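You operate a simulated robot arm through the tools that you are given. There is no shell and no other tool. Be economical: measure what you need, move in short steps, check, and stop when the job is done.

Carry out the task below with a simulated robot arm. There is one attempt and no reset: what you move stays moved.

TASK
Put things in order on the dining table top. At the end: the carton (marked "JUICE") from the dining table top stands where the blue glass stood; the blue glass stands where the white small bottle (marked "LOTION") stood; the black door wedge is on the brown tray; the white small bottle from the dining table top stands where the black door wedge stood; whatever was shut is shut again. Leave all else as you found it, and nothing knocked over.

It is judged by the outcome, as a careful person would: the job done as asked, and still so three seconds after it is handed in. It fails if anything else is knocked over, pushed out of place, dropped, spilled or broken.

THE ROBOT
A 7-joint arm with a two-finger parallel gripper, fixed in place. Base frame: the origin is at the foot of the arm, x ahead of it, y to its left, z up; the work surface is at about z = 0.75. Lengths are in m, angles in degrees, forces in N, time in s.
With the tool pointing down near the work surface it reaches from about 0.3 to 0.68 m from the base axis. Its first joint turns from -66.0 to 66.0 degrees. Payload 1.57 kg.
Tool frame: the origin (TCP) lies between the finger pads and is the grasp point; the fingertips stand 0.03 m ahead of it; z points along the fingers, y is the line along which they close. The gripper opens to 0.11 m. The fingers are 0.024 m wide and 0.012 m thick; the gripper's body (0.048 by 0.112 m) begins 0.078 m behind the TCP.
Orientation is that of the tool frame in the base frame, as a unit quaternion [x, y, z, w]. With the fingers straight down and closing along the base's y, the tool's x points along the base's -x, its y along +y and its z along -z.

THE INTERFACE
- The arm moves only by the tool step_arm. Its argument "commands" is a list of rows, each a list of 7 numbers: the shift along the tool's x, y, z in m, then the turn, a rotation vector about the tool's x, y, z in degrees, then the finger opening in m, from 0 to 0.11. In form: [[tx, ty, tz, ax, ay, az, jaw], ...]. A call has 1 to 20 rows; each row is the pose to reach, as a shift and turn from the pose commanded when the call began, along the tool's axes at that moment. A row lasts 0.2 s, in which the tool goes at most 0.05 m and 8.6 degrees; a call with a longer step from one row to the next is refused whole, and so is a gripper value outside its range. A pose out of reach is approached as far as the arm can. The call stops where the force on the tool passes 40 N (or 10 N more than at its start, if that is more) or the arm is blocked; 0.2 s more then pass. The fingers move at their own pace (about 0.108 m/s each) and stop on an object; they squeeze with about 33 N. The grip force told is the motor's: it shows also when the fingers shut on nothing. Time passes only in rows, and 0.2 s behind the last, so rows that repeat a pose let the fingers close. It gives the time, the measured TCP pose, the force on the tool (base axes), the opening and the grip force at its end, in the units of the frame above (readings bear some noise), and new pictures: "views" is both (left out), scene, wrist or none.
- Cameras (640 x 400 px; columns grow to the right, rows downward): "scene" is fixed at [0.1651, -0.402, 1.3865]; the picture's right is [0.75, -0.66, 0.00], its down [-0.48, -0.54, -0.69] and it looks along [0.46, 0.52, -0.72] (base axes); focal length 350 px, centre (320, 200). "wrist" rides on the gripper at [-0.036, 0, -0.08] in the tool frame; the picture's right is [0.00, -1.00, 0.00], its down [0.97, 0.00, -0.24] and it looks along [0.24, 0.00, 0.97] (tool axes); focal length 218 px, centre (320, 200).
- point_at(camera, pixels): for up to 12 pixels [column, row] of the newest picture of that camera ("zoom" is the newest enlarged one), the place [x, y, z] in the base frame of the surface seen there, good to about 0.002 m. No time passes.
- enlarge(camera, box): a new picture of the part [left, top, right, bottom] of that camera's present view, enlarged. No time passes.
- close_job(): hands the job in; it is judged then, once.

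Work in short steps. Measure before you move; look again where a grasp or a placing could have gone wrong, and mend it. You have 80 turns and 120 pictures in all, those below and enlarged ones among them. Open the gripper and draw the arm clear of the work before you hand the job in, unless the task says otherwise; then end with one line.

The tools are called by a JSON object that holds its "api" and its "payload". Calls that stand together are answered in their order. step_arm: Moves the arm, as the interface text tells. Its arguments: {"type":"object","properties":{"commands":{"type":"array","items":{"type":"array","items":{"type":"number"}}},"views":{"type":"string","enum":["both","scene","wrist","none"]}},"required":["commands"]} The other tools are called the same way: point_at (camera, pixels) gives the place of the surface under pixels of a picture; enlarge (camera, box) takes an enlarged picture of a part of a camera's view; close_job () hands the job in.

At the start:

```text
time: 0.0
ee_pos: [0.3945, 0.1629, 1.0174]
tcp_rot: [0.001, 1.0, 0.0, -0.001]
force: [0.0, -0.4, 0.5]
finger_gap: 0.1101
grasp_force: 0.0
```

scene: 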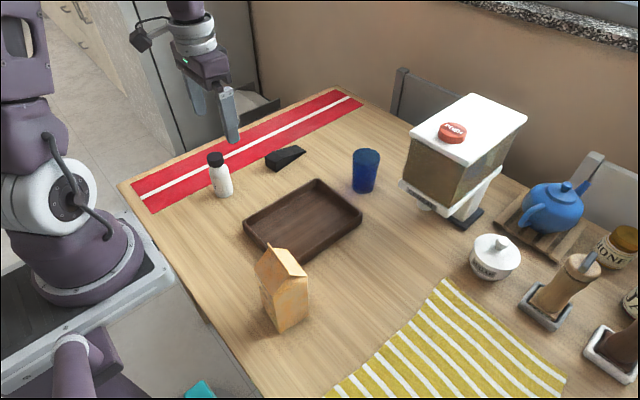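
wrist: 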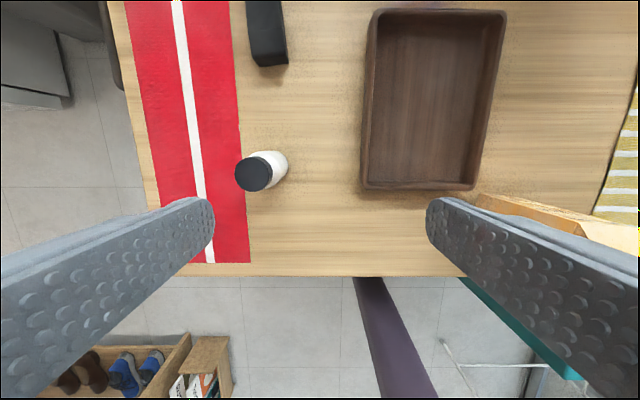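

The scene shows bottle (220,175), wedge (285,158), glass (365,170), tray (303,220), carton (283,290). I measure them first.

{"api": "enlarge", "payload": {"camera": "scene", "box": [180, 120, 420, 350]}}

{"api": "point_at", "payload": {"camera": "scene", "pixels": [[215, 157], [222, 180], [224, 196], [270, 165], [297, 150], [365, 153], [363, 175], [362, 191], [303, 220], [283, 255], [272, 305], [296, 310]]}}

{"api": "point_at", "payload": {"camera": "wrist", "pixels": [[254, 174], [280, 165], [268, 30], [255, 60], [285, 60], [248, 5], [280, 5], [375, 185], [475, 185], [500, 15], [435, 100], [370, 15]]}}

```text
1.74 times, centred on (300, 235) of scene
```

zoom: 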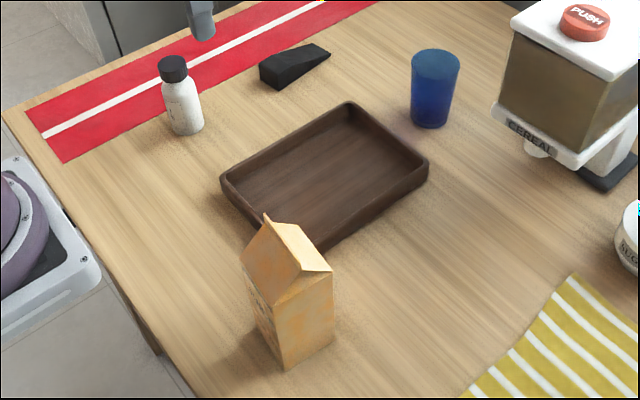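

```text
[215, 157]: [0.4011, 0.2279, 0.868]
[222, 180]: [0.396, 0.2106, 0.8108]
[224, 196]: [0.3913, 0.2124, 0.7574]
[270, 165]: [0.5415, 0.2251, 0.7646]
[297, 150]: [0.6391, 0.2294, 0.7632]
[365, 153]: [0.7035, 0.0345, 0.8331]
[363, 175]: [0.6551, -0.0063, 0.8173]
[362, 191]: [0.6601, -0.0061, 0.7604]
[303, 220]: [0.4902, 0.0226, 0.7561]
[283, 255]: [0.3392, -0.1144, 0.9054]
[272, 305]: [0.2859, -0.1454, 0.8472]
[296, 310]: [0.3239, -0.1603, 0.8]
```

```text
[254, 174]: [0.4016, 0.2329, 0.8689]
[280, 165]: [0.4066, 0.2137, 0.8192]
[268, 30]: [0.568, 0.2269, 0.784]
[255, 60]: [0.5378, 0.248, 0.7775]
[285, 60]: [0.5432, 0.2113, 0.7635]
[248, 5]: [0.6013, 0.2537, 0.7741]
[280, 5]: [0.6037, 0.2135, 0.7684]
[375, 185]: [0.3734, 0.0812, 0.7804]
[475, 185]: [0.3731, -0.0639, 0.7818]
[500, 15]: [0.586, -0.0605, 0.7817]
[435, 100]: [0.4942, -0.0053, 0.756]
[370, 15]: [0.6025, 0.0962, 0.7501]
```

I move higher and to the middle to survey from above.

{"api": "step_arm", "payload": {"commands": [[-0.02, -0.04, -0.02, 0, 0, 0, 0.11], [-0.04, -0.08, -0.04, 0, 0, 0, 0.11], [-0.06, -0.12, -0.06, 0, 0, 0, 0.11], [-0.07, -0.16, -0.08, 0, 0, 0, 0.11], [-0.07, -0.18, -0.1, 0, 0, 0, 0.11], [-0.07, -0.18, -0.1, 0, 0, 0, 0.11]]}}

```text
time: 1.4
ee_pos: [0.4645, -0.0188, 1.1166]
tcp_rot: [0.0, 1.0, 0.0, -0.001]
force: [-0.8, 0.7, 0.1]
finger_gap: 0.1101
grasp_force: 0.2
```

scene: 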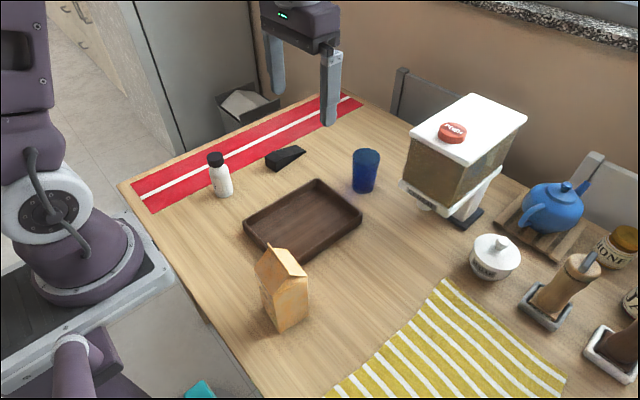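
wrist: 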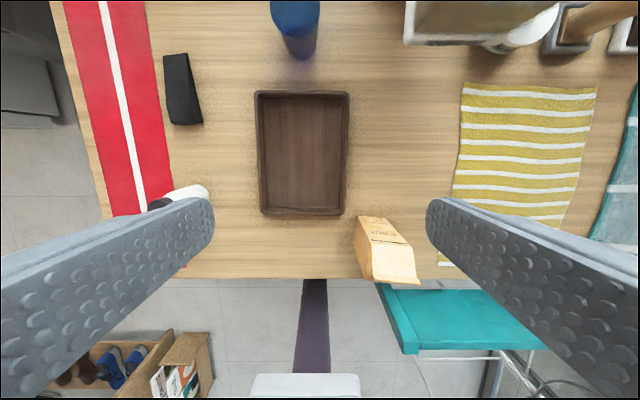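

Enlarge the wrist view for wedge/glass and carton.

{"api": "enlarge", "payload": {"camera": "wrist", "box": [150, 0, 350, 130]}}

{"api": "point_at", "payload": {"camera": "zoom", "pixels": [[420, 5], [390, 20], [530, 20], [445, 90], [480, 185], [420, 150], [45, 180], [135, 180], [75, 390], [165, 385], [60, 280], [110, 280]]}}

{"api": "enlarge", "payload": {"camera": "wrist", "box": [330, 190, 450, 300]}}

{"api": "point_at", "payload": {"camera": "wrist", "pixels": [[360, 218], [385, 220], [408, 242], [372, 238], [372, 278], [418, 281], [366, 276], [395, 262], [385, 230], [364, 250], [392, 283], [410, 260]]}}

```text
3.08 times, centred on (250, 65) of wrist
```

zoom: 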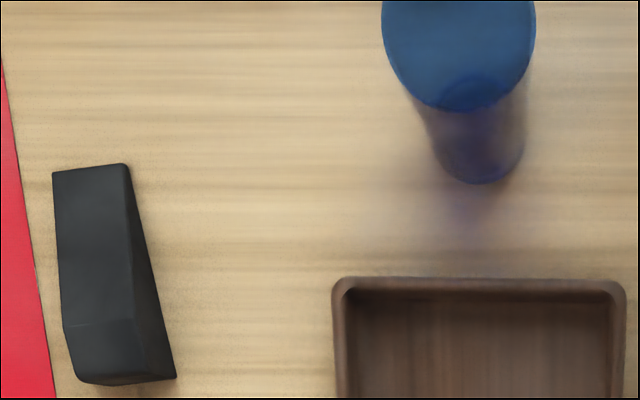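

```text
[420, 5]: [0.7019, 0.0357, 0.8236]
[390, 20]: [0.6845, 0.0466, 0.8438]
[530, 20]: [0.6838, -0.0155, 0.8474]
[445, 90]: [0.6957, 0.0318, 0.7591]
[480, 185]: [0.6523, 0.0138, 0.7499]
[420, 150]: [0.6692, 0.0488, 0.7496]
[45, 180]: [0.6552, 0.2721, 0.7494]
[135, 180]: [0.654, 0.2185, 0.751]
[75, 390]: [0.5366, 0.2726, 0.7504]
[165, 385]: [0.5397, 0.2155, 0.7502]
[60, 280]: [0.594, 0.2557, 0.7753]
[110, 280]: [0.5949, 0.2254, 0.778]
```

```text
3.64 times, centred on (390, 245) of wrist
```

zoom: 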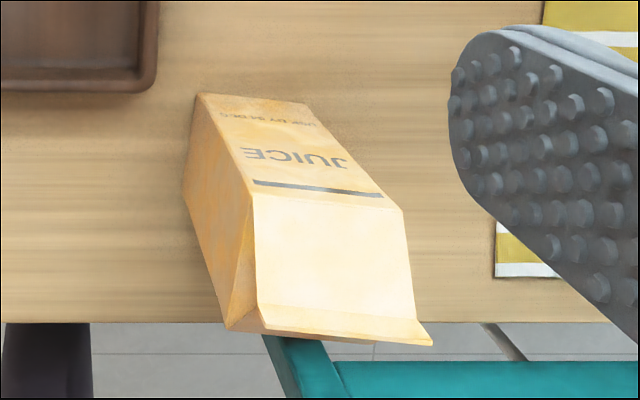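

```text
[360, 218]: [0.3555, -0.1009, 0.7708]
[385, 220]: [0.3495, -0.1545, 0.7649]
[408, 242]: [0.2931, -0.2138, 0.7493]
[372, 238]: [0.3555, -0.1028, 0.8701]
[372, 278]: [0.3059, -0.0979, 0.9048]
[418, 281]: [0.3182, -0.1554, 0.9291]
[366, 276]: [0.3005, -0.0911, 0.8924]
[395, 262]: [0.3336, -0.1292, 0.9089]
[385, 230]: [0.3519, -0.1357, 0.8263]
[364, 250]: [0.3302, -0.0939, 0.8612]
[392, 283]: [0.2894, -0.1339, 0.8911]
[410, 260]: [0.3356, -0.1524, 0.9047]
```

Wedge spans about x 0.54–0.655, centre (0.597, 0.239), yawed about 5°. I move above its thicker part (0.575, 0.237).

{"api": "step_arm", "payload": {"commands": [[-0.0138, 0.032, 0.025, 0, 0, -0.7, 0.09], [-0.0275, 0.064, 0.05, 0, 0, -1.4, 0.09], [-0.041, 0.096, 0.075, 0, 0, -2, 0.09], [-0.055, 0.128, 0.1, 0, 0, -2.7, 0.09], [-0.069, 0.16, 0.125, 0, 0, -3.4, 0.09], [-0.083, 0.192, 0.15, 0, 0, -4, 0.09], [-0.097, 0.224, 0.18, 0, 0, -4.7, 0.09], [-0.11, 0.256, 0.21, 0, 0, -5.4, 0.09], [-0.11, 0.256, 0.22, 0, 0, -5.4, 0.09]], "views": "wrist"}}

```text
time: 3.4
ee_pos: [0.5759, 0.2402, 0.8978]
tcp_rot: [-0.047, 0.999, 0.0, 0.0]
force: [0.0, -0.6, 0.5]
finger_gap: 0.09
grasp_force: 0.1
```

wrist: 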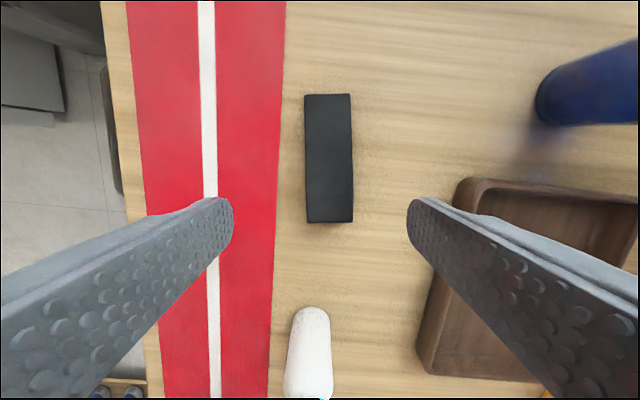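

{"api": "point_at", "payload": {"camera": "wrist", "pixels": [[307, 98], [348, 98], [309, 160], [349, 160], [311, 212], [349, 212], [328, 92], [330, 227], [320, 345], [430, 360], [475, 185]]}}

```text
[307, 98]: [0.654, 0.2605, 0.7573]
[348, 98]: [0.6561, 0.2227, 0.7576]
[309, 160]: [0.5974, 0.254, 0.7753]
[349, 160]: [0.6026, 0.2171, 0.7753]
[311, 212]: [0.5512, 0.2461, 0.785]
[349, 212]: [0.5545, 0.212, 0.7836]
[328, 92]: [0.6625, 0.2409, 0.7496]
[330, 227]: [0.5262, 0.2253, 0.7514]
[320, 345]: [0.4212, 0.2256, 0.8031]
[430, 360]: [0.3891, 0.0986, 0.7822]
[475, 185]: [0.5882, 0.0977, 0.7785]
```

Wedge axis yaw ~7°, centre (0.600, 0.235), thick-end height 0.787. Descend at (0.573, 0.2315) and close.

{"api": "step_arm", "payload": {"commands": [[0.003, -0.009, 0.03, 0, 0, -1.6, 0.09], [0.003, -0.009, 0.07, 0, 0, -1.6, 0.08], [0.003, -0.009, 0.1, 0, 0, -1.6, 0.08], [0.003, -0.009, 0.113, 0, 0, -1.6, 0.08], [0.003, -0.009, 0.113, 0, 0, -1.6, 0.03], [0.003, -0.009, 0.113, 0, 0, -1.6, 0.02], [0.003, -0.009, 0.113, 0, 0, -1.6, 0.02]], "views": "wrist"}}

```text
time: 5.0
ee_pos: [0.573, 0.2305, 0.7855]
tcp_rot: [-0.062, 0.998, 0.0, 0.0]
force: [-0.7, 0.0, 0.3]
finger_gap: 0.0431
grasp_force: 32.4
```

wrist: 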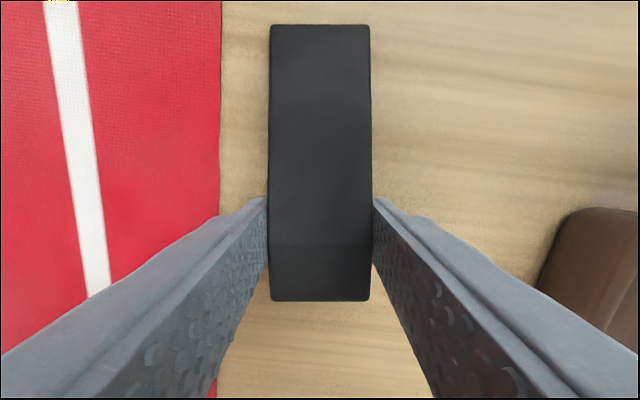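

Wedge held (gap 0.043). Lift and carry it to the middle of the tray.

{"api": "step_arm", "payload": {"commands": [[0, 0, -0.03, 0, 0, 0, 0.02], [0, 0, -0.07, 0, 0, 0, 0.02], [0.02, -0.03, -0.09, 0, 0, 1, 0.02], [0.045, -0.07, -0.09, 0, 0, 2, 0.02], [0.07, -0.11, -0.09, 0, 0, 3.5, 0.02], [0.095, -0.15, -0.09, 0, 0, 5, 0.02], [0.12, -0.185, -0.09, 0, 0, 6, 0.02], [0.1365, -0.2084, -0.09, 0, 0, 7, 0.02], [0.1365, -0.2084, -0.09, 0, 0, 7, 0.02]], "views": "both"}}

```text
time: 7.0
ee_pos: [0.4631, 0.0057, 0.8726]
tcp_rot: [-0.001, 1.0, -0.001, 0.0]
force: [-1.0, 0.8, -0.3]
finger_gap: 0.0198
grasp_force: 0.1
```

scene: 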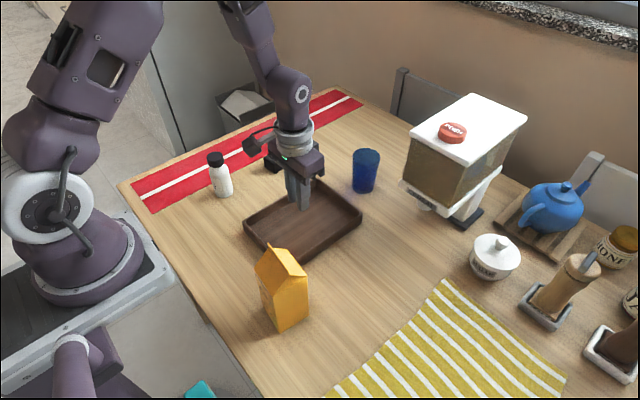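
wrist: 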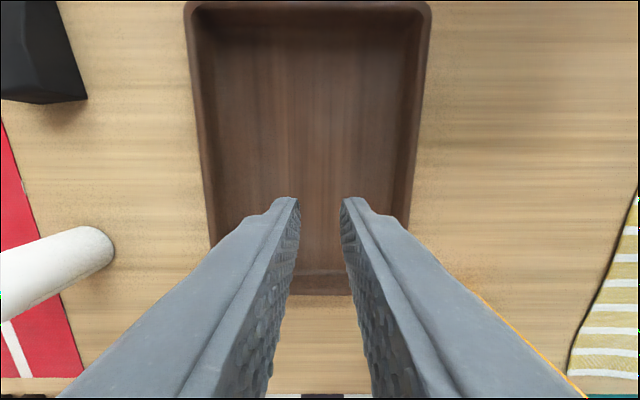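

The wedge slipped out (gap 0.02, it's still at the start). I go back above it and look.

{"api": "step_arm", "payload": {"commands": [[-0.02, 0.04, -0.02, 0, 0, -1, 0.08], [-0.04, 0.08, -0.04, 0, 0, -2, 0.08], [-0.06, 0.12, -0.04, 0, 0, -3, 0.08], [-0.08, 0.16, -0.04, 0, 0, -5, 0.08], [-0.1, 0.2, -0.04, 0, 0, -6, 0.08], [-0.117, 0.226, -0.03, 0, 0, -7, 0.08], [-0.117, 0.226, -0.03, 0, 0, -7, 0.08]], "views": "both"}}

{"api": "enlarge", "payload": {"camera": "wrist", "box": [240, 60, 420, 250]}}

{"api": "point_at", "payload": {"camera": "wrist", "pixels": [[307, 98], [348, 98], [309, 160], [349, 160], [311, 212], [349, 212], [328, 92], [330, 227]]}}

```text
time: 8.6
ee_pos: [0.579, 0.2318, 0.904]
tcp_rot: [-0.062, 0.998, 0.0, 0.0]
force: [-1.0, 0.3, 0.6]
finger_gap: 0.0802
grasp_force: 0.1
```

scene: 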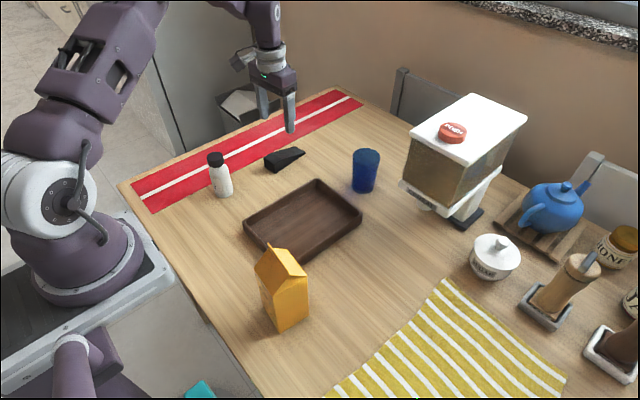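
wrist: 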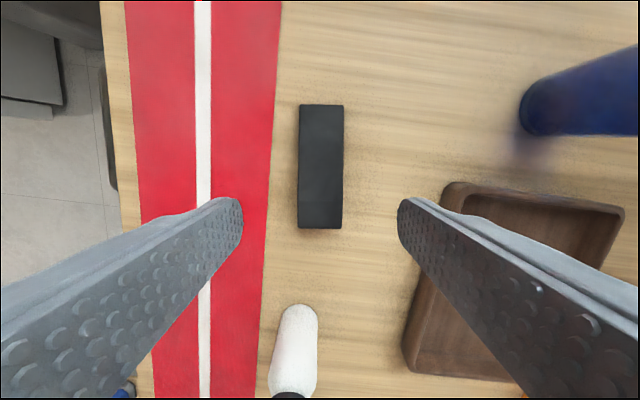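

```text
2.11 times, centred on (330, 155) of wrist
```

zoom: 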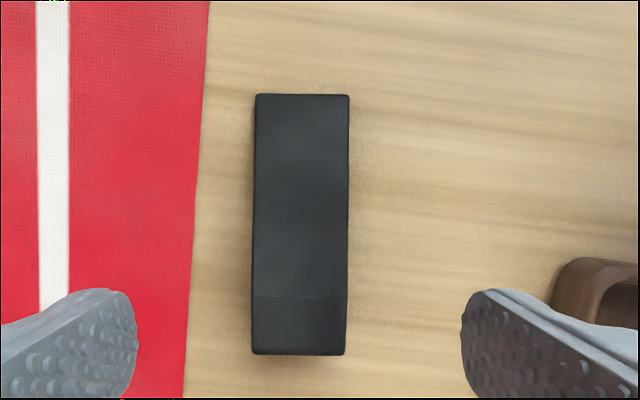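

```text
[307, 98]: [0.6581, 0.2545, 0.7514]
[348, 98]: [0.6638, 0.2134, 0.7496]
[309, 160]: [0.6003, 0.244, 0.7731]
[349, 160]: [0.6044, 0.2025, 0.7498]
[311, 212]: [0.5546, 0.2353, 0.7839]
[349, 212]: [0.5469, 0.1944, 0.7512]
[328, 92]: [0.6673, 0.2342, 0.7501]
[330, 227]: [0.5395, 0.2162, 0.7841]
```

Wedge is still in place and aligned. Grasp a little lower and nearer its centre of mass, closing fully, and lift slowly.

{"api": "step_arm", "payload": {"commands": [[-0.006, 0, 0.04, 0, 0, 0, 0.08], [-0.006, 0, 0.08, 0, 0, 0, 0.08], [-0.006, 0, 0.11, 0, 0, 0, 0.08], [-0.006, 0, 0.121, 0, 0, 0, 0.08], [-0.006, 0, 0.121, 0, 0, 0, 0.04], [-0.006, 0, 0.121, 0, 0, 0, 0], [-0.006, 0, 0.121, 0, 0, 0, 0], [-0.006, 0, 0.121, 0, 0, 0, 0], [-0.006, 0, 0.118, 0, 0, 0, 0], [-0.006, 0, 0.114, 0, 0, 0, 0], [-0.006, 0, 0.11, 0, 0, 0, 0], [-0.006, 0, 0.106, 0, 0, 0, 0]], "views": "wrist"}}

```text
time: 11.2
ee_pos: [0.5853, 0.2325, 0.7992]
tcp_rot: [-0.061, 0.998, -0.001, 0.0]
force: [-0.4, -0.8, -0.1]
finger_gap: 0.0429
grasp_force: 32.8
```

wrist: 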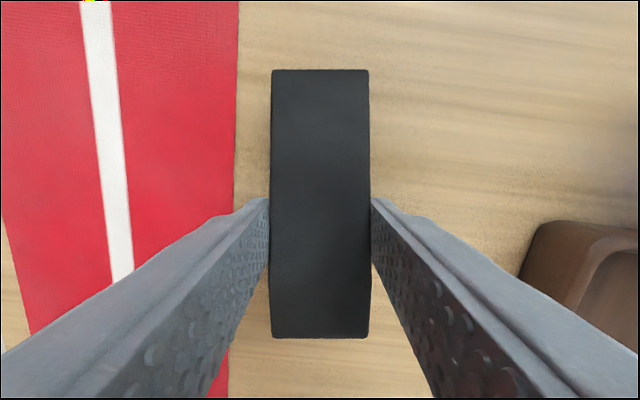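

{"api": "step_arm", "payload": {"commands": [[0, 0, -0.005, 0, 0, 0, 0], [0, 0, -0.01, 0, 0, 0, 0], [0, 0, -0.017, 0, 0, 0, 0], [0, 0, -0.025, 0, 0, 0, 0], [0, 0, -0.035, 0, 0, 0, 0]], "views": "both"}}

```text
time: 12.4
ee_pos: [0.585, 0.2322, 0.8343]
tcp_rot: [-0.061, 0.998, 0.0, 0.0]
force: [0.5, 0.4, -1.0]
finger_gap: 0.0432
grasp_force: 32.3
```

scene: 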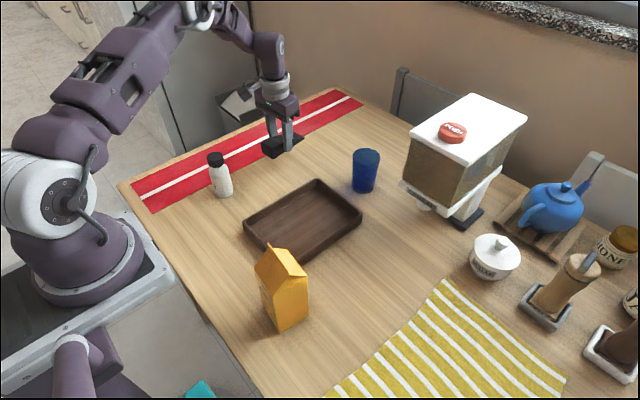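
wrist: 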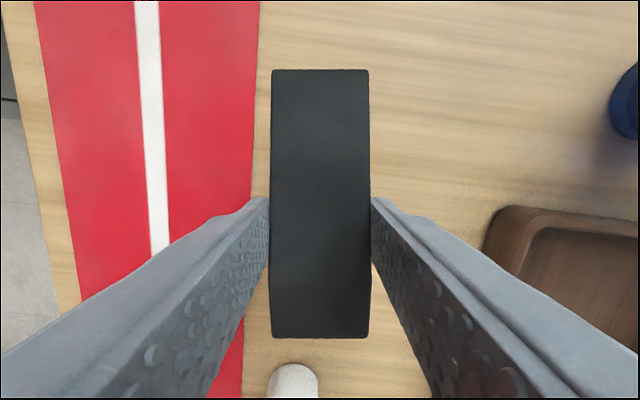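

Wedge lifted. Carry it gently to the tray.

{"api": "step_arm", "payload": {"commands": [[0.005, -0.008, -0.01, 0, 0, 0.3, 0], [0.017, -0.027, -0.02, 0, 0, 1, 0], [0.034, -0.052, -0.025, 0, 0, 1.8, 0], [0.051, -0.078, -0.025, 0, 0, 2.6, 0], [0.068, -0.104, -0.025, 0, 0, 3.4, 0], [0.085, -0.13, -0.025, 0, 0, 4.2, 0], [0.102, -0.156, -0.025, 0, 0, 5, 0], [0.117, -0.18, -0.025, 0, 0, 6, 0], [0.13, -0.2, -0.025, 0, 0, 7, 0], [0.1365, -0.2094, -0.02, 0, 0, 7, 0], [0.1365, -0.2094, -0.005, 0, 0, 7, 0]], "views": "both"}}

```text
time: 14.8
ee_pos: [0.4741, 0.0089, 0.8395]
tcp_rot: [0.0, 1.0, 0.0, 0.0]
force: [0.3, 0.6, -0.8]
finger_gap: 0.0432
grasp_force: 33.2
```

scene: 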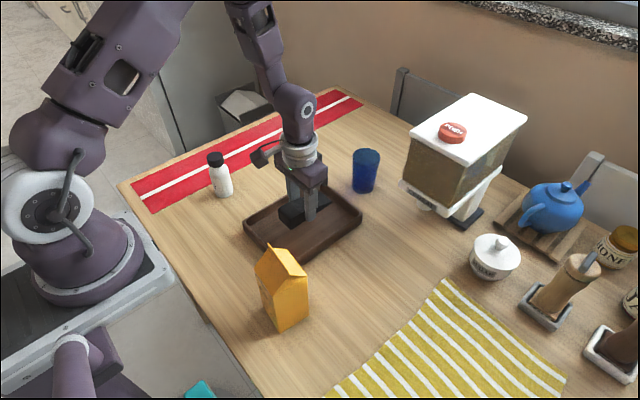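
wrist: 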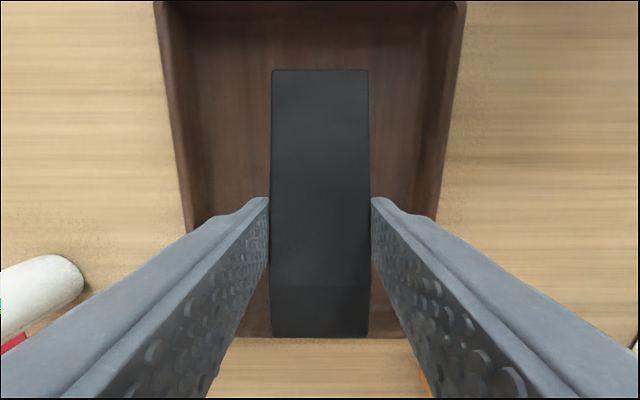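

Lower onto the tray floor and release.

{"api": "step_arm", "payload": {"commands": [[-0.005, 0, 0.02, 0, 0, 0, 0], [-0.005, 0, 0.035, 0, 0, 0, 0], [-0.005, 0, 0.045, 0, 0, 0, 0], [-0.005, 0, 0.0485, 0, 0, 0, 0], [-0.005, 0, 0.0485, 0, 0, 0, 0.055], [-0.005, 0, 0.0485, 0, 0, 0, 0.065], [-0.005, 0, 0.02, 0, 0, 0, 0.065], [-0.005, 0, -0.02, 0, 0, 0, 0.08], [-0.005, 0, -0.06, 0, 0, 0, 0.08]], "views": "both"}}

```text
time: 16.8
ee_pos: [0.4786, 0.0076, 0.8982]
tcp_rot: [-0.001, 1.0, -0.001, 0.0]
force: [0.4, 0.5, 0.2]
finger_gap: 0.0801
grasp_force: 0.1
```

scene: 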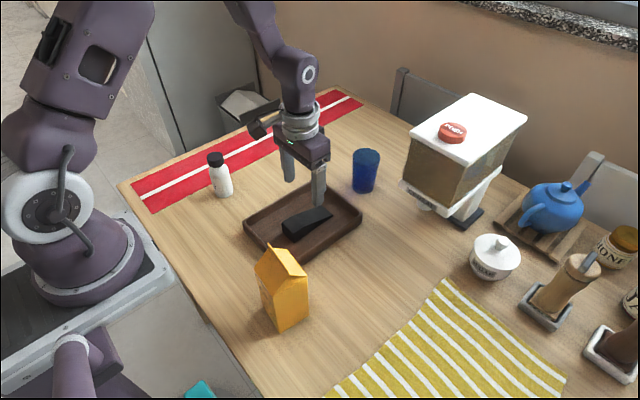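
wrist: 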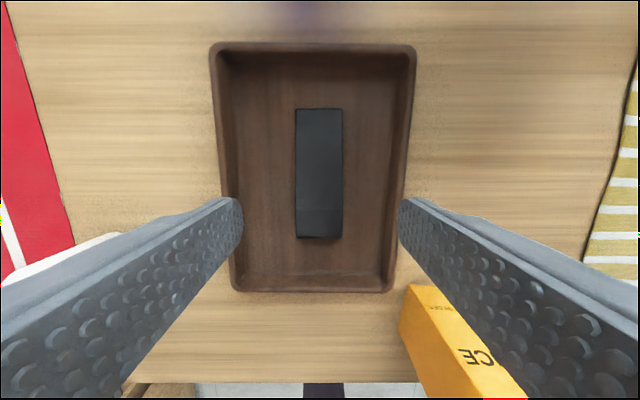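

Wedge sits in the tray. Now move above the bottle.

{"api": "step_arm", "payload": {"commands": [[0, 0, -0.04, 0, 0, 0, 0.08], [0.01, 0.025, -0.08, 0, 0, 0, 0.09], [0.025, 0.065, -0.1, 0, 0, 0, 0.09], [0.04, 0.105, -0.1, 0, 0, 0, 0.09], [0.055, 0.145, -0.1, 0, 0, 0, 0.09], [0.07, 0.185, -0.1, 0, 0, 0, 0.09], [0.0786, 0.2174, -0.1, 0, 0, 0, 0.09], [0.0786, 0.2174, -0.1, 0, 0, 0, 0.09]], "views": "both"}}

{"api": "enlarge", "payload": {"camera": "scene", "box": [180, 130, 260, 210]}}

```text
time: 18.6
ee_pos: [0.4022, 0.2246, 0.9999]
tcp_rot: [-0.001, 1.0, 0.001, -0.001]
force: [-0.4, -0.4, 0.8]
finger_gap: 0.09
grasp_force: 0.0
```

scene: 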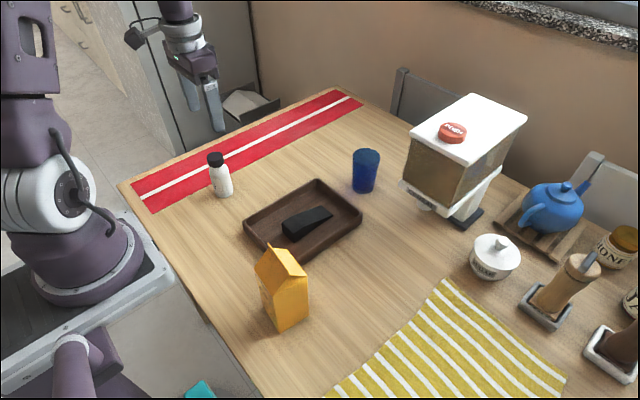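
wrist: 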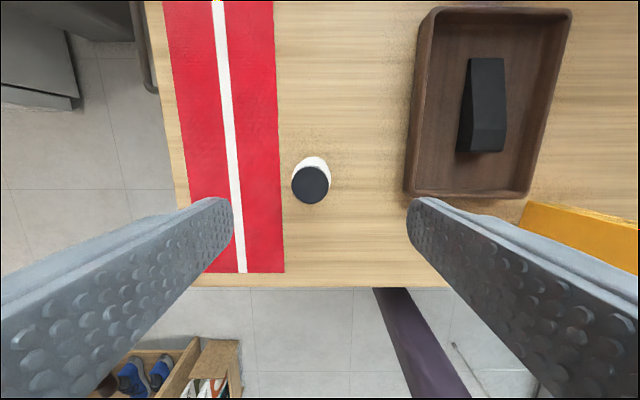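

```text
5.00 times, centred on (220, 170) of scene
```

zoom: 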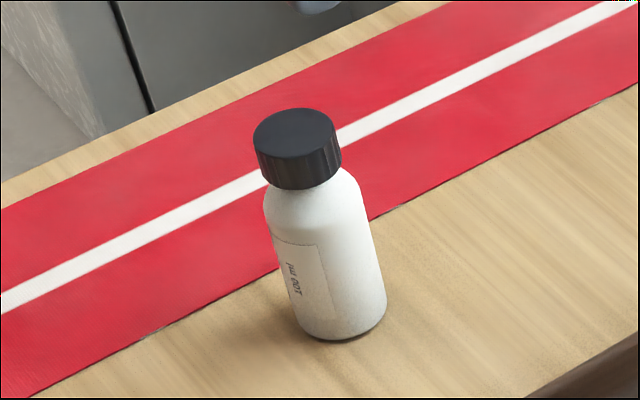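

{"api": "point_at", "payload": {"camera": "wrist", "pixels": [[311, 185], [296, 185], [327, 185], [311, 168], [311, 201], [294, 168], [328, 170], [311, 158], [311, 154]]}}

{"api": "point_at", "payload": {"camera": "zoom", "pixels": [[297, 130], [300, 175], [320, 220], [330, 270], [340, 325], [310, 335], [375, 315]]}}

```text
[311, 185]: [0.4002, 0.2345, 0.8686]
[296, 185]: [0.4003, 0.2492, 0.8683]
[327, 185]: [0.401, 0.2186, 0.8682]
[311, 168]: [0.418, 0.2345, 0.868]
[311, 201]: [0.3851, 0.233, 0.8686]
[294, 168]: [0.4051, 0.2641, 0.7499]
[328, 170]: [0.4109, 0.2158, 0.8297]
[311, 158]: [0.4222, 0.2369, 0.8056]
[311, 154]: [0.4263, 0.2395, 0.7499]
```

```text
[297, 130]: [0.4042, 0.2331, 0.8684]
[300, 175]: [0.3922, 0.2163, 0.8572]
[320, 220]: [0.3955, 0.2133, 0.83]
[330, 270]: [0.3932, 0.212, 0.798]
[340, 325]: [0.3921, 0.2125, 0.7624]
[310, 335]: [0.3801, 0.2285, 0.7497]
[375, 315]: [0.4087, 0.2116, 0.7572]
```

Bottle axis at (0.4015, 0.234), top 0.868. Descend to TCP z 0.805, grip, lift a little.

{"api": "step_arm", "payload": {"commands": [[0, 0.0092, 0.03, 0, 0, 0, 0.1], [0, 0.0092, 0.07, 0, 0, 0, 0.1], [0, 0.0092, 0.11, 0, 0, 0, 0.1], [0, 0.0092, 0.15, 0, 0, 0, 0.1], [0, 0.0092, 0.18, 0, 0, 0, 0.1], [0, 0.0092, 0.195, 0, 0, 0, 0.1], [0, 0.0092, 0.195, 0, 0, 0, 0.06], [0, 0.0092, 0.195, 0, 0, 0, 0.02], [0, 0.0092, 0.195, 0, 0, 0, 0], [0, 0.0092, 0.195, 0, 0, 0, 0], [0, 0.0092, 0.19, 0, 0, 0, 0], [0, 0.0092, 0.18, 0, 0, 0, 0], [0, 0.0092, 0.165, 0, 0, 0, 0]], "views": "both"}}

```text
time: 21.4
ee_pos: [0.4, 0.2335, 0.8339]
tcp_rot: [0.0, 1.0, 0.0, 0.0]
force: [0.2, 0.7, -0.6]
finger_gap: 0.044
grasp_force: 33.1
```

scene: 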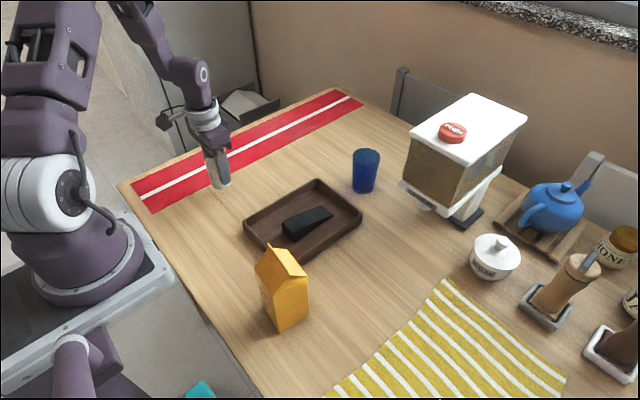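
wrist: 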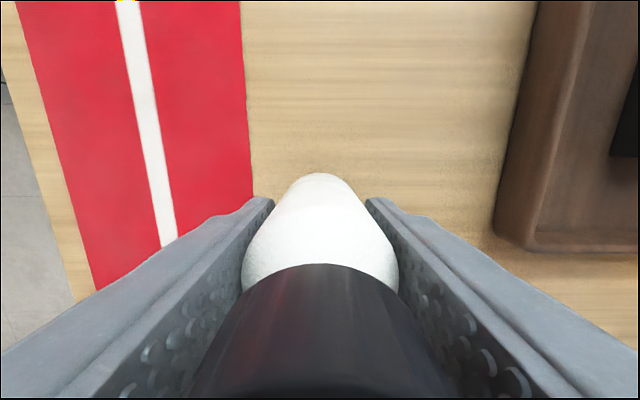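

Bottle held. Carry to (0.600, 0.235) and lower.

{"api": "step_arm", "payload": {"commands": [[-0.01, 0, -0.01, 0, 0, 0, 0], [-0.035, 0, -0.015, 0, 0, 0, 0], [-0.065, 0, -0.015, 0, 0, 0, 0], [-0.095, 0, -0.015, 0, 0, 0, 0], [-0.125, 0, -0.015, 0, 0, 0, 0], [-0.155, 0.001, -0.015, 0, 0, 0, 0], [-0.18, 0.001, -0.015, 0, 0, 0, 0], [-0.195, 0.0015, -0.015, 0, 0, 0, 0], [-0.1995, 0.0015, -0.01, 0, 0, 0, 0], [-0.1995, 0.0015, 0.005, 0, 0, 0, 0], [-0.1995, 0.0015, 0.018, 0, 0, 0, 0], [-0.1995, 0.0015, 0.025, 0, 0, 0, 0], [-0.1995, 0.0015, 0.029, 0, 0, 0, 0], [-0.1995, 0.0015, 0.029, 0, 0, 0, 0]], "views": "both"}}

```text
time: 24.4
ee_pos: [0.5993, 0.2376, 0.8046]
tcp_rot: [-0.001, 1.0, -0.001, 0.0]
force: [0.3, 0.1, -1.2]
finger_gap: 0.0439
grasp_force: 33.3
```

scene: 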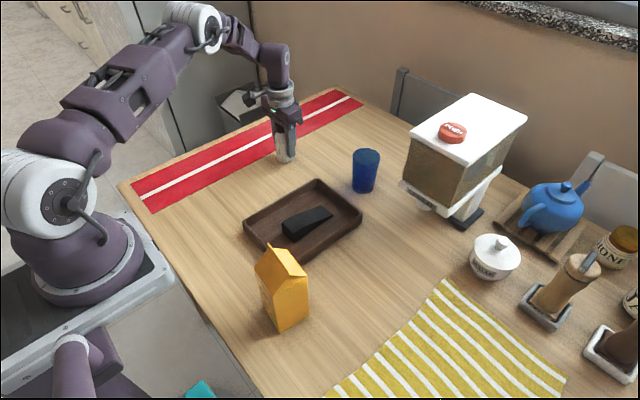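
wrist: 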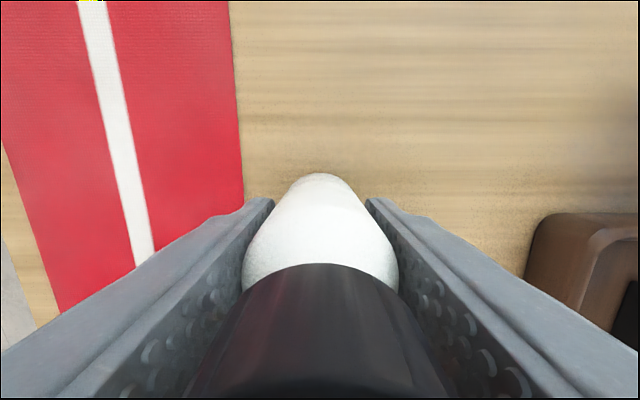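

Release and rise.

{"api": "step_arm", "payload": {"commands": [[0, 0, 0, 0, 0, 0, 0.06], [0, 0, 0, 0, 0, 0, 0.09], [0, 0, 0, 0, 0, 0, 0.1], [0, 0, -0.03, 0, 0, 0, 0.1], [0, 0, -0.07, 0, 0, 0, 0.1], [0, 0, -0.11, 0, 0, 0, 0.1], [0, 0, -0.15, 0, 0, 0, 0.1], [0, 0, -0.19, 0, 0, 0, 0.1]], "views": "both"}}

{"api": "point_at", "payload": {"camera": "scene", "pixels": [[357, 153], [374, 153], [365, 160], [355, 190], [372, 190], [410, 183], [403, 182], [412, 130], [440, 205], [470, 95]]}}

```text
time: 26.2
ee_pos: [0.599, 0.2361, 0.9961]
tcp_rot: [0.0, 1.0, 0.0, 0.0]
force: [-0.4, -0.3, 0.4]
finger_gap: 0.1001
grasp_force: 0.0
```

scene: 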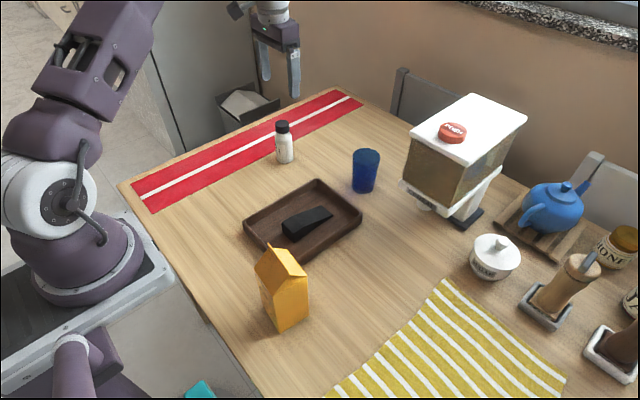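
wrist: 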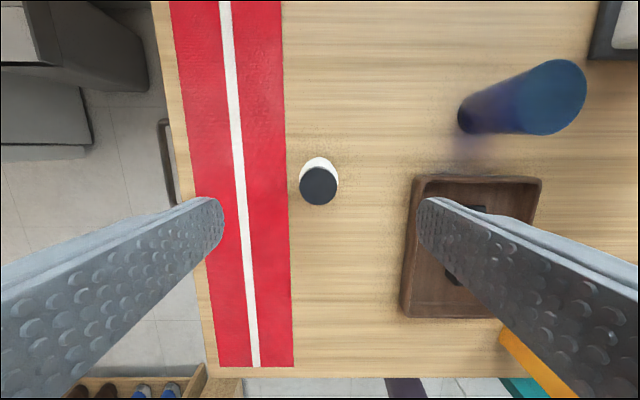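

```text
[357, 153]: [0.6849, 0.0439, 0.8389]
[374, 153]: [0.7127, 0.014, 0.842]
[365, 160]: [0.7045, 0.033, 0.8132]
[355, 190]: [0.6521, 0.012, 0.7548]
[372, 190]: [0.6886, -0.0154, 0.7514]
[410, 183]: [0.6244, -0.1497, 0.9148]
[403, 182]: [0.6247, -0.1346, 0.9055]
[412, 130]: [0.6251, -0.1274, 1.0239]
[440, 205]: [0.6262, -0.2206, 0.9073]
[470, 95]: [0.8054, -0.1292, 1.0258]
```

Bottle stands where the wedge was. The dispenser occupies y< -0.127 from x 0.625 up; the glass at (0.684, 0.0155) is free. Move above the glass.

{"api": "step_arm", "payload": {"commands": [[-0.01, -0.03, 0, 0, 0, 0, 0.1], [-0.02, -0.07, 0, 0, 0, 0, 0.1], [-0.035, -0.11, 0, 0, 0, 0, 0.1], [-0.05, -0.15, 0, 0, 0, 0, 0.1], [-0.07, -0.19, 0, 0, 0, 0, 0.1], [-0.085, -0.2206, 0.01, 0, 0, 0, 0.1], [-0.085, -0.2206, 0.02, 0, 0, 0, 0.1]], "views": "both"}}

{"api": "enlarge", "payload": {"camera": "wrist", "box": [250, 120, 390, 240]}}

```text
time: 27.8
ee_pos: [0.6861, 0.0153, 0.9733]
tcp_rot: [0.0, 1.0, 0.0, 0.0]
force: [0.3, 1.2, 0.1]
finger_gap: 0.1002
grasp_force: 0.1
```

scene: 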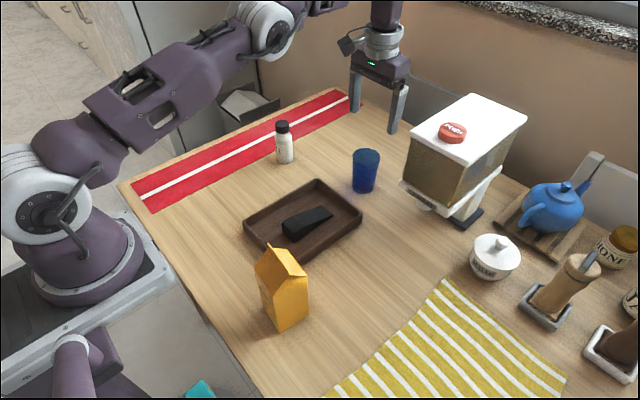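
wrist: 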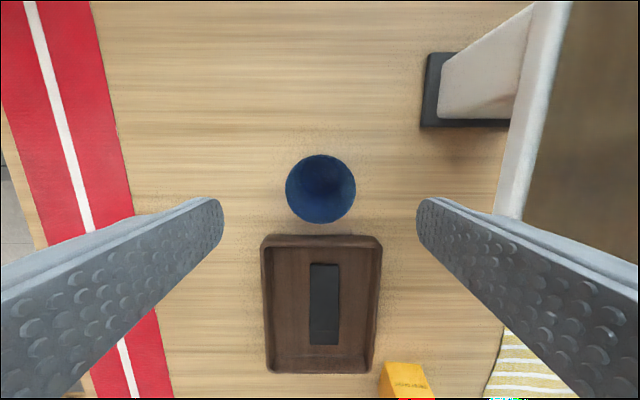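

```text
3.33 times, centred on (320, 180) of wrist
```

zoom: 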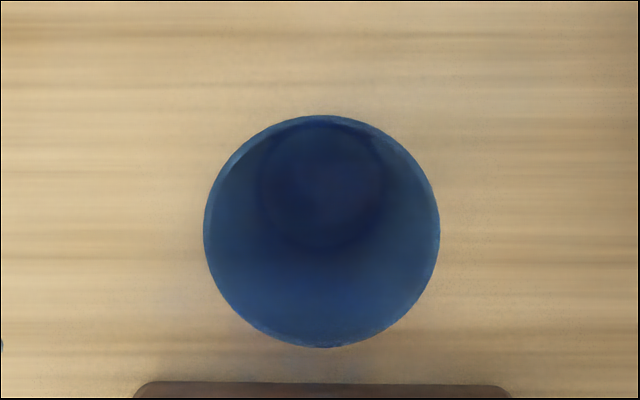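

Reach works at this height. The glass rim spans zoom cols 203–440, rows 115–348; measure rim.

{"api": "point_at", "payload": {"camera": "zoom", "pixels": [[208, 232], [436, 232], [321, 119], [321, 344], [322, 190], [280, 190], [370, 190], [322, 290]]}}

```text
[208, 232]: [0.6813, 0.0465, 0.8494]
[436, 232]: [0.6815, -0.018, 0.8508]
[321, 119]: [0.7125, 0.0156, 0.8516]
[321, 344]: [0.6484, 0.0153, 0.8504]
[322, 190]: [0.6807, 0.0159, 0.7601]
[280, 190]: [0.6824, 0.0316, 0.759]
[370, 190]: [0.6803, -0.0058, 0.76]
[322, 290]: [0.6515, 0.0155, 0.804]
```

Empty glass, axis (0.681, 0.015), rim z 0.851. Descend to z≈0.80 and grip.

{"api": "step_arm", "payload": {"commands": [[0.005, 0, 0.03, 0, 0, 0, 0.1], [0.005, 0, 0.065, 0, 0, 0, 0.1], [0.005, 0, 0.1, 0, 0, 0, 0.1], [0.005, 0, 0.135, 0, 0, 0, 0.1], [0.005, 0, 0.16, 0, 0, 0, 0.1], [0.005, 0, 0.172, 0, 0, 0, 0.1], [0.005, 0, 0.172, 0, 0, 0, 0.1]], "views": "wrist"}}

```text
time: 29.4
ee_pos: [0.6795, 0.0162, 0.8024]
tcp_rot: [0.0, 1.0, -0.001, 0.0]
force: [0.1, -0.1, -0.9]
finger_gap: 0.1002
grasp_force: 0.0
```

wrist: 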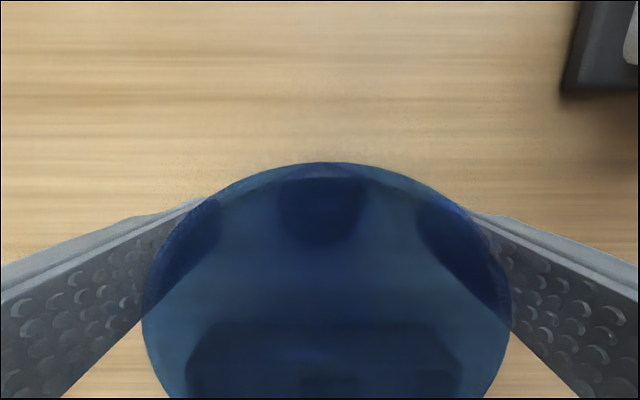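

Reached. Close, lift 0.05.

{"api": "step_arm", "payload": {"commands": [[0, 0, 0, 0, 0, 0, 0.07], [0, 0, 0, 0, 0, 0, 0.05], [0, 0, 0, 0, 0, 0, 0.02], [0, 0, 0, 0, 0, 0, 0], [0, 0, 0, 0, 0, 0, 0], [0, 0, -0.004, 0, 0, 0, 0], [0, 0, -0.012, 0, 0, 0, 0], [0, 0, -0.025, 0, 0, 0, 0], [0, 0, -0.05, 0, 0, 0, 0], [0, 0, -0.08, 0, 0, 0, 0]], "views": "both"}}

```text
time: 31.6
ee_pos: [0.6819, 0.0173, 0.883]
tcp_rot: [0.0, 1.0, 0.0, -0.001]
force: [0.3, 0.2, -1.8]
finger_gap: 0.0665
grasp_force: 32.6
```

scene: 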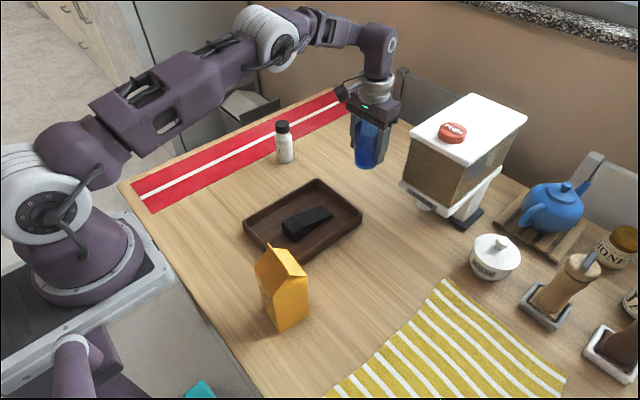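
wrist: 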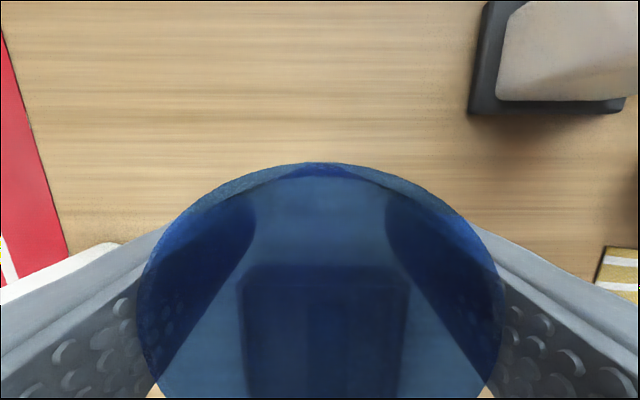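

Glass held upright. Carry it to the bottle's former spot (0.4015, 0.234).

{"api": "step_arm", "payload": {"commands": [[0.01, 0.008, 0, 0, 0, 0, 0], [0.03, 0.0235, 0, 0, 0, 0, 0], [0.058, 0.045, 0, 0, 0, 0, 0], [0.086, 0.067, 0, 0, 0, 0, 0], [0.114, 0.089, 0, 0, 0, 0, 0], [0.142, 0.111, 0, 0, 0, 0, 0], [0.17, 0.133, 0, 0, 0, 0, 0], [0.198, 0.155, 0, 0, 0, 0, 0], [0.226, 0.177, 0, 0, 0, 0, 0], [0.254, 0.199, 0, 0, 0, 0, 0], [0.272, 0.213, 0, 0, 0, 0, 0], [0.2795, 0.2185, 0.01, 0, 0, 0, 0], [0.2795, 0.2185, 0.03, 0, 0, 0, 0], [0.2795, 0.2185, 0.05, 0, 0, 0, 0]], "views": "both"}}

```text
time: 34.6
ee_pos: [0.4017, 0.2338, 0.8329]
tcp_rot: [0.0, 1.0, -0.001, 0.001]
force: [0.1, 0.7, -2.6]
finger_gap: 0.0664
grasp_force: 33.1
```

scene: 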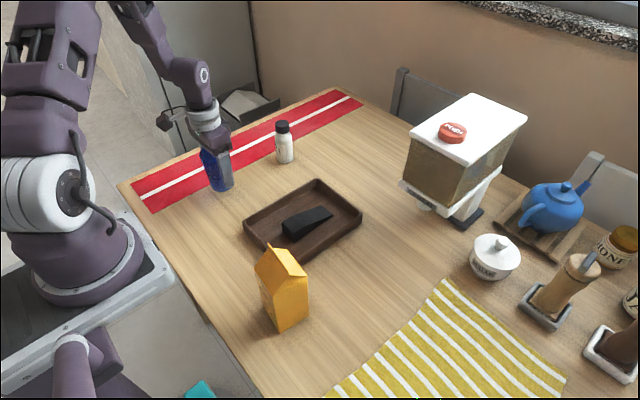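
wrist: 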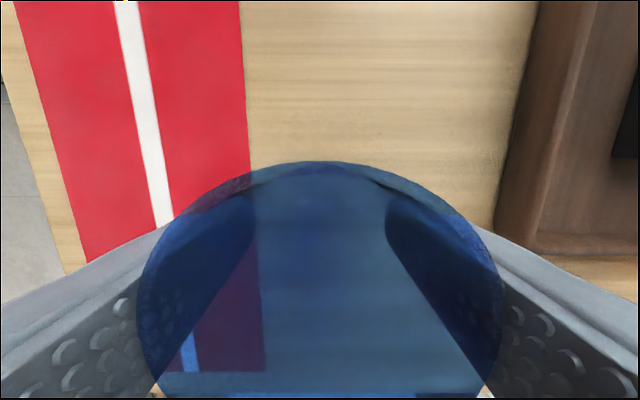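

Lower the last 0.03, release and rise.

{"api": "step_arm", "payload": {"commands": [[0, 0, 0.015, 0, 0, 0, 0], [0, 0, 0.024, 0, 0, 0, 0], [0, 0, 0.0295, 0, 0, 0, 0], [0, 0, 0.0295, 0, 0, 0, 0], [0, 0, 0.0295, 0, 0, 0, 0.075], [0, 0, 0.0295, 0, 0, 0, 0.1], [0, 0, 0.0295, 0, 0, 0, 0.1], [0, 0, 0.01, 0, 0, 0, 0.1], [0, 0, -0.03, 0, 0, 0, 0.1], [0, 0, -0.07, 0, 0, 0, 0.1], [0, 0, -0.11, 0, 0, 0, 0.1], [0, 0, -0.15, 0, 0, 0, 0.1], [0, 0, -0.17, 0, 0, 0, 0.1]], "views": "both"}}

{"api": "point_at", "payload": {"camera": "scene", "pixels": [[254, 275], [285, 268], [297, 250], [306, 274], [266, 320], [282, 331], [308, 316], [282, 300], [265, 262], [280, 247]]}}

{"api": "enlarge", "payload": {"camera": "scene", "box": [230, 230, 330, 340]}}

```text
time: 37.4
ee_pos: [0.4027, 0.234, 1.0018]
tcp_rot: [0.0, 1.0, 0.0, 0.0]
force: [-0.1, 0.1, 0.2]
finger_gap: 0.1001
grasp_force: 0.0
```

scene: 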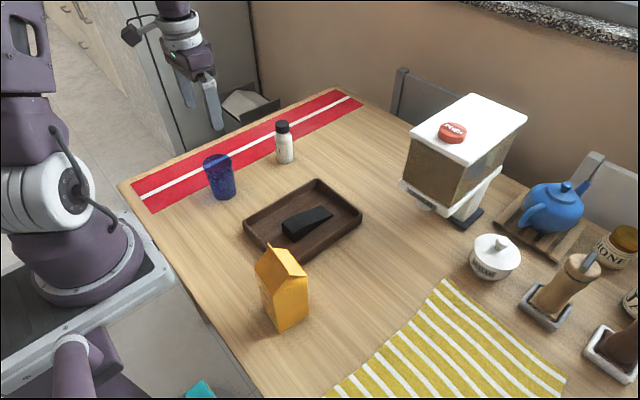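
wrist: 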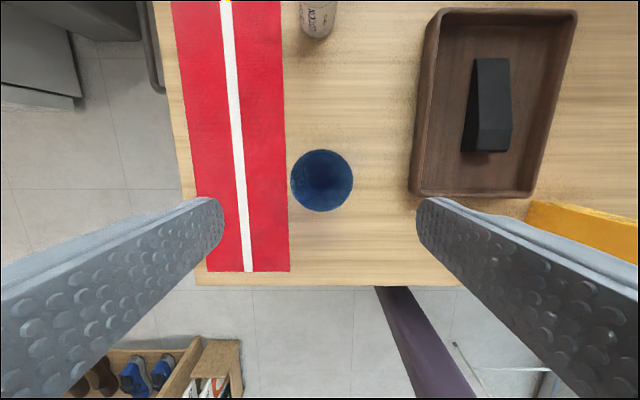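

```text
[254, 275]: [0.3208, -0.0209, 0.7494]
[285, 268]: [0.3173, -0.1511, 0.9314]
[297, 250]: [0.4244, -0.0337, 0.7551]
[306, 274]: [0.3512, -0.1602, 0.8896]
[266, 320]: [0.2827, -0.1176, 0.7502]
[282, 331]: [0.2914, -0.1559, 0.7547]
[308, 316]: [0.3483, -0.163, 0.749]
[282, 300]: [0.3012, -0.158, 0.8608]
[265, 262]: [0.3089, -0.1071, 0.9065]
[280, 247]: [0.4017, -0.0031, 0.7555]
```

```text
3.64 times, centred on (280, 285) of scene
```

zoom: 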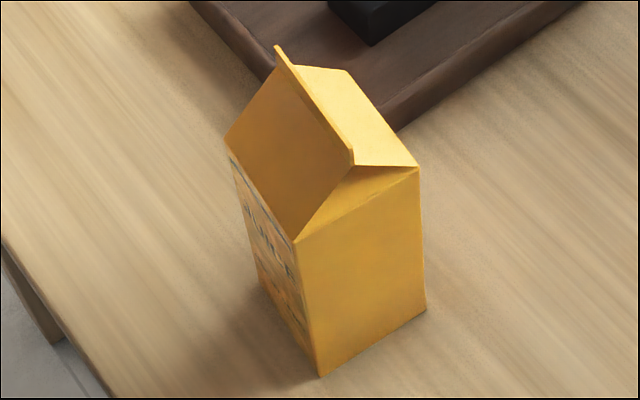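

Glass placed. Now move above the carton at about (0.32, -0.127), high.

{"api": "step_arm", "payload": {"commands": [[0, -0.03, -0.02, 0, 0, 0, 0.1], [0.005, -0.07, -0.04, 0, 0, 0, 0.1], [0.01, -0.11, -0.05, 0, 0, 0, 0.11], [0.02, -0.15, -0.05, 0, 0, 1, 0.11], [0.03, -0.19, -0.05, 0, 0, 2, 0.11], [0.045, -0.23, -0.05, 0, 0, 3, 0.11], [0.06, -0.27, -0.05, 0, 0, 4, 0.11], [0.07, -0.31, -0.05, 0, 0, 5, 0.11], [0.08, -0.345, -0.05, 0, 0, 6, 0.11], [0.083, -0.361, -0.05, 0, 0, 6.4, 0.11], [0.083, -0.361, -0.05, 0, 0, 6.4, 0.11]], "views": "both"}}

{"api": "enlarge", "payload": {"camera": "wrist", "box": [240, 110, 400, 300]}}

```text
time: 39.8
ee_pos: [0.3177, -0.1284, 1.0523]
tcp_rot: [0.057, 0.998, 0.0, 0.0]
force: [-0.8, 0.2, -0.4]
finger_gap: 0.11
grasp_force: 0.0
```

scene: 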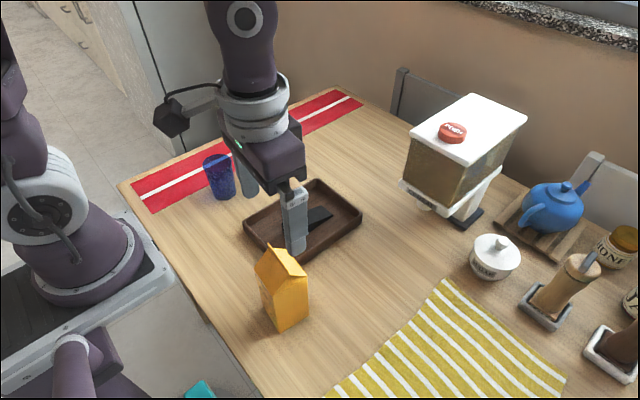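
wrist: 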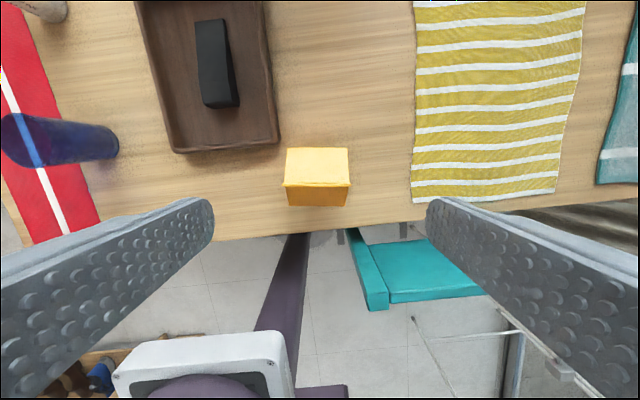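

```text
2.11 times, centred on (320, 205) of wrist
```

zoom: 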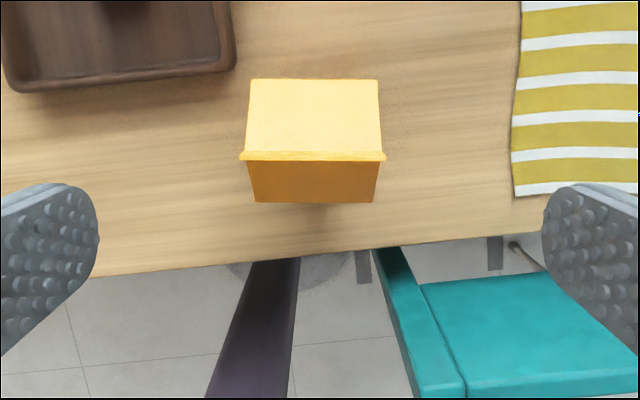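

{"api": "point_at", "payload": {"camera": "zoom", "pixels": [[256, 84], [374, 84], [246, 155], [380, 157], [258, 198], [372, 198], [313, 156], [313, 90], [313, 198]]}}

```text
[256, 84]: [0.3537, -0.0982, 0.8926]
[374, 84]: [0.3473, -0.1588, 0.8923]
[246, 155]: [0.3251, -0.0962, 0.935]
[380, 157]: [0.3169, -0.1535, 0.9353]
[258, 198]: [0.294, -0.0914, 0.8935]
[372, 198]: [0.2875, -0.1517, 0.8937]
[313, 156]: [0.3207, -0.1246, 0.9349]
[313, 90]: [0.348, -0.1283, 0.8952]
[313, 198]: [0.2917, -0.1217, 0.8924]
```

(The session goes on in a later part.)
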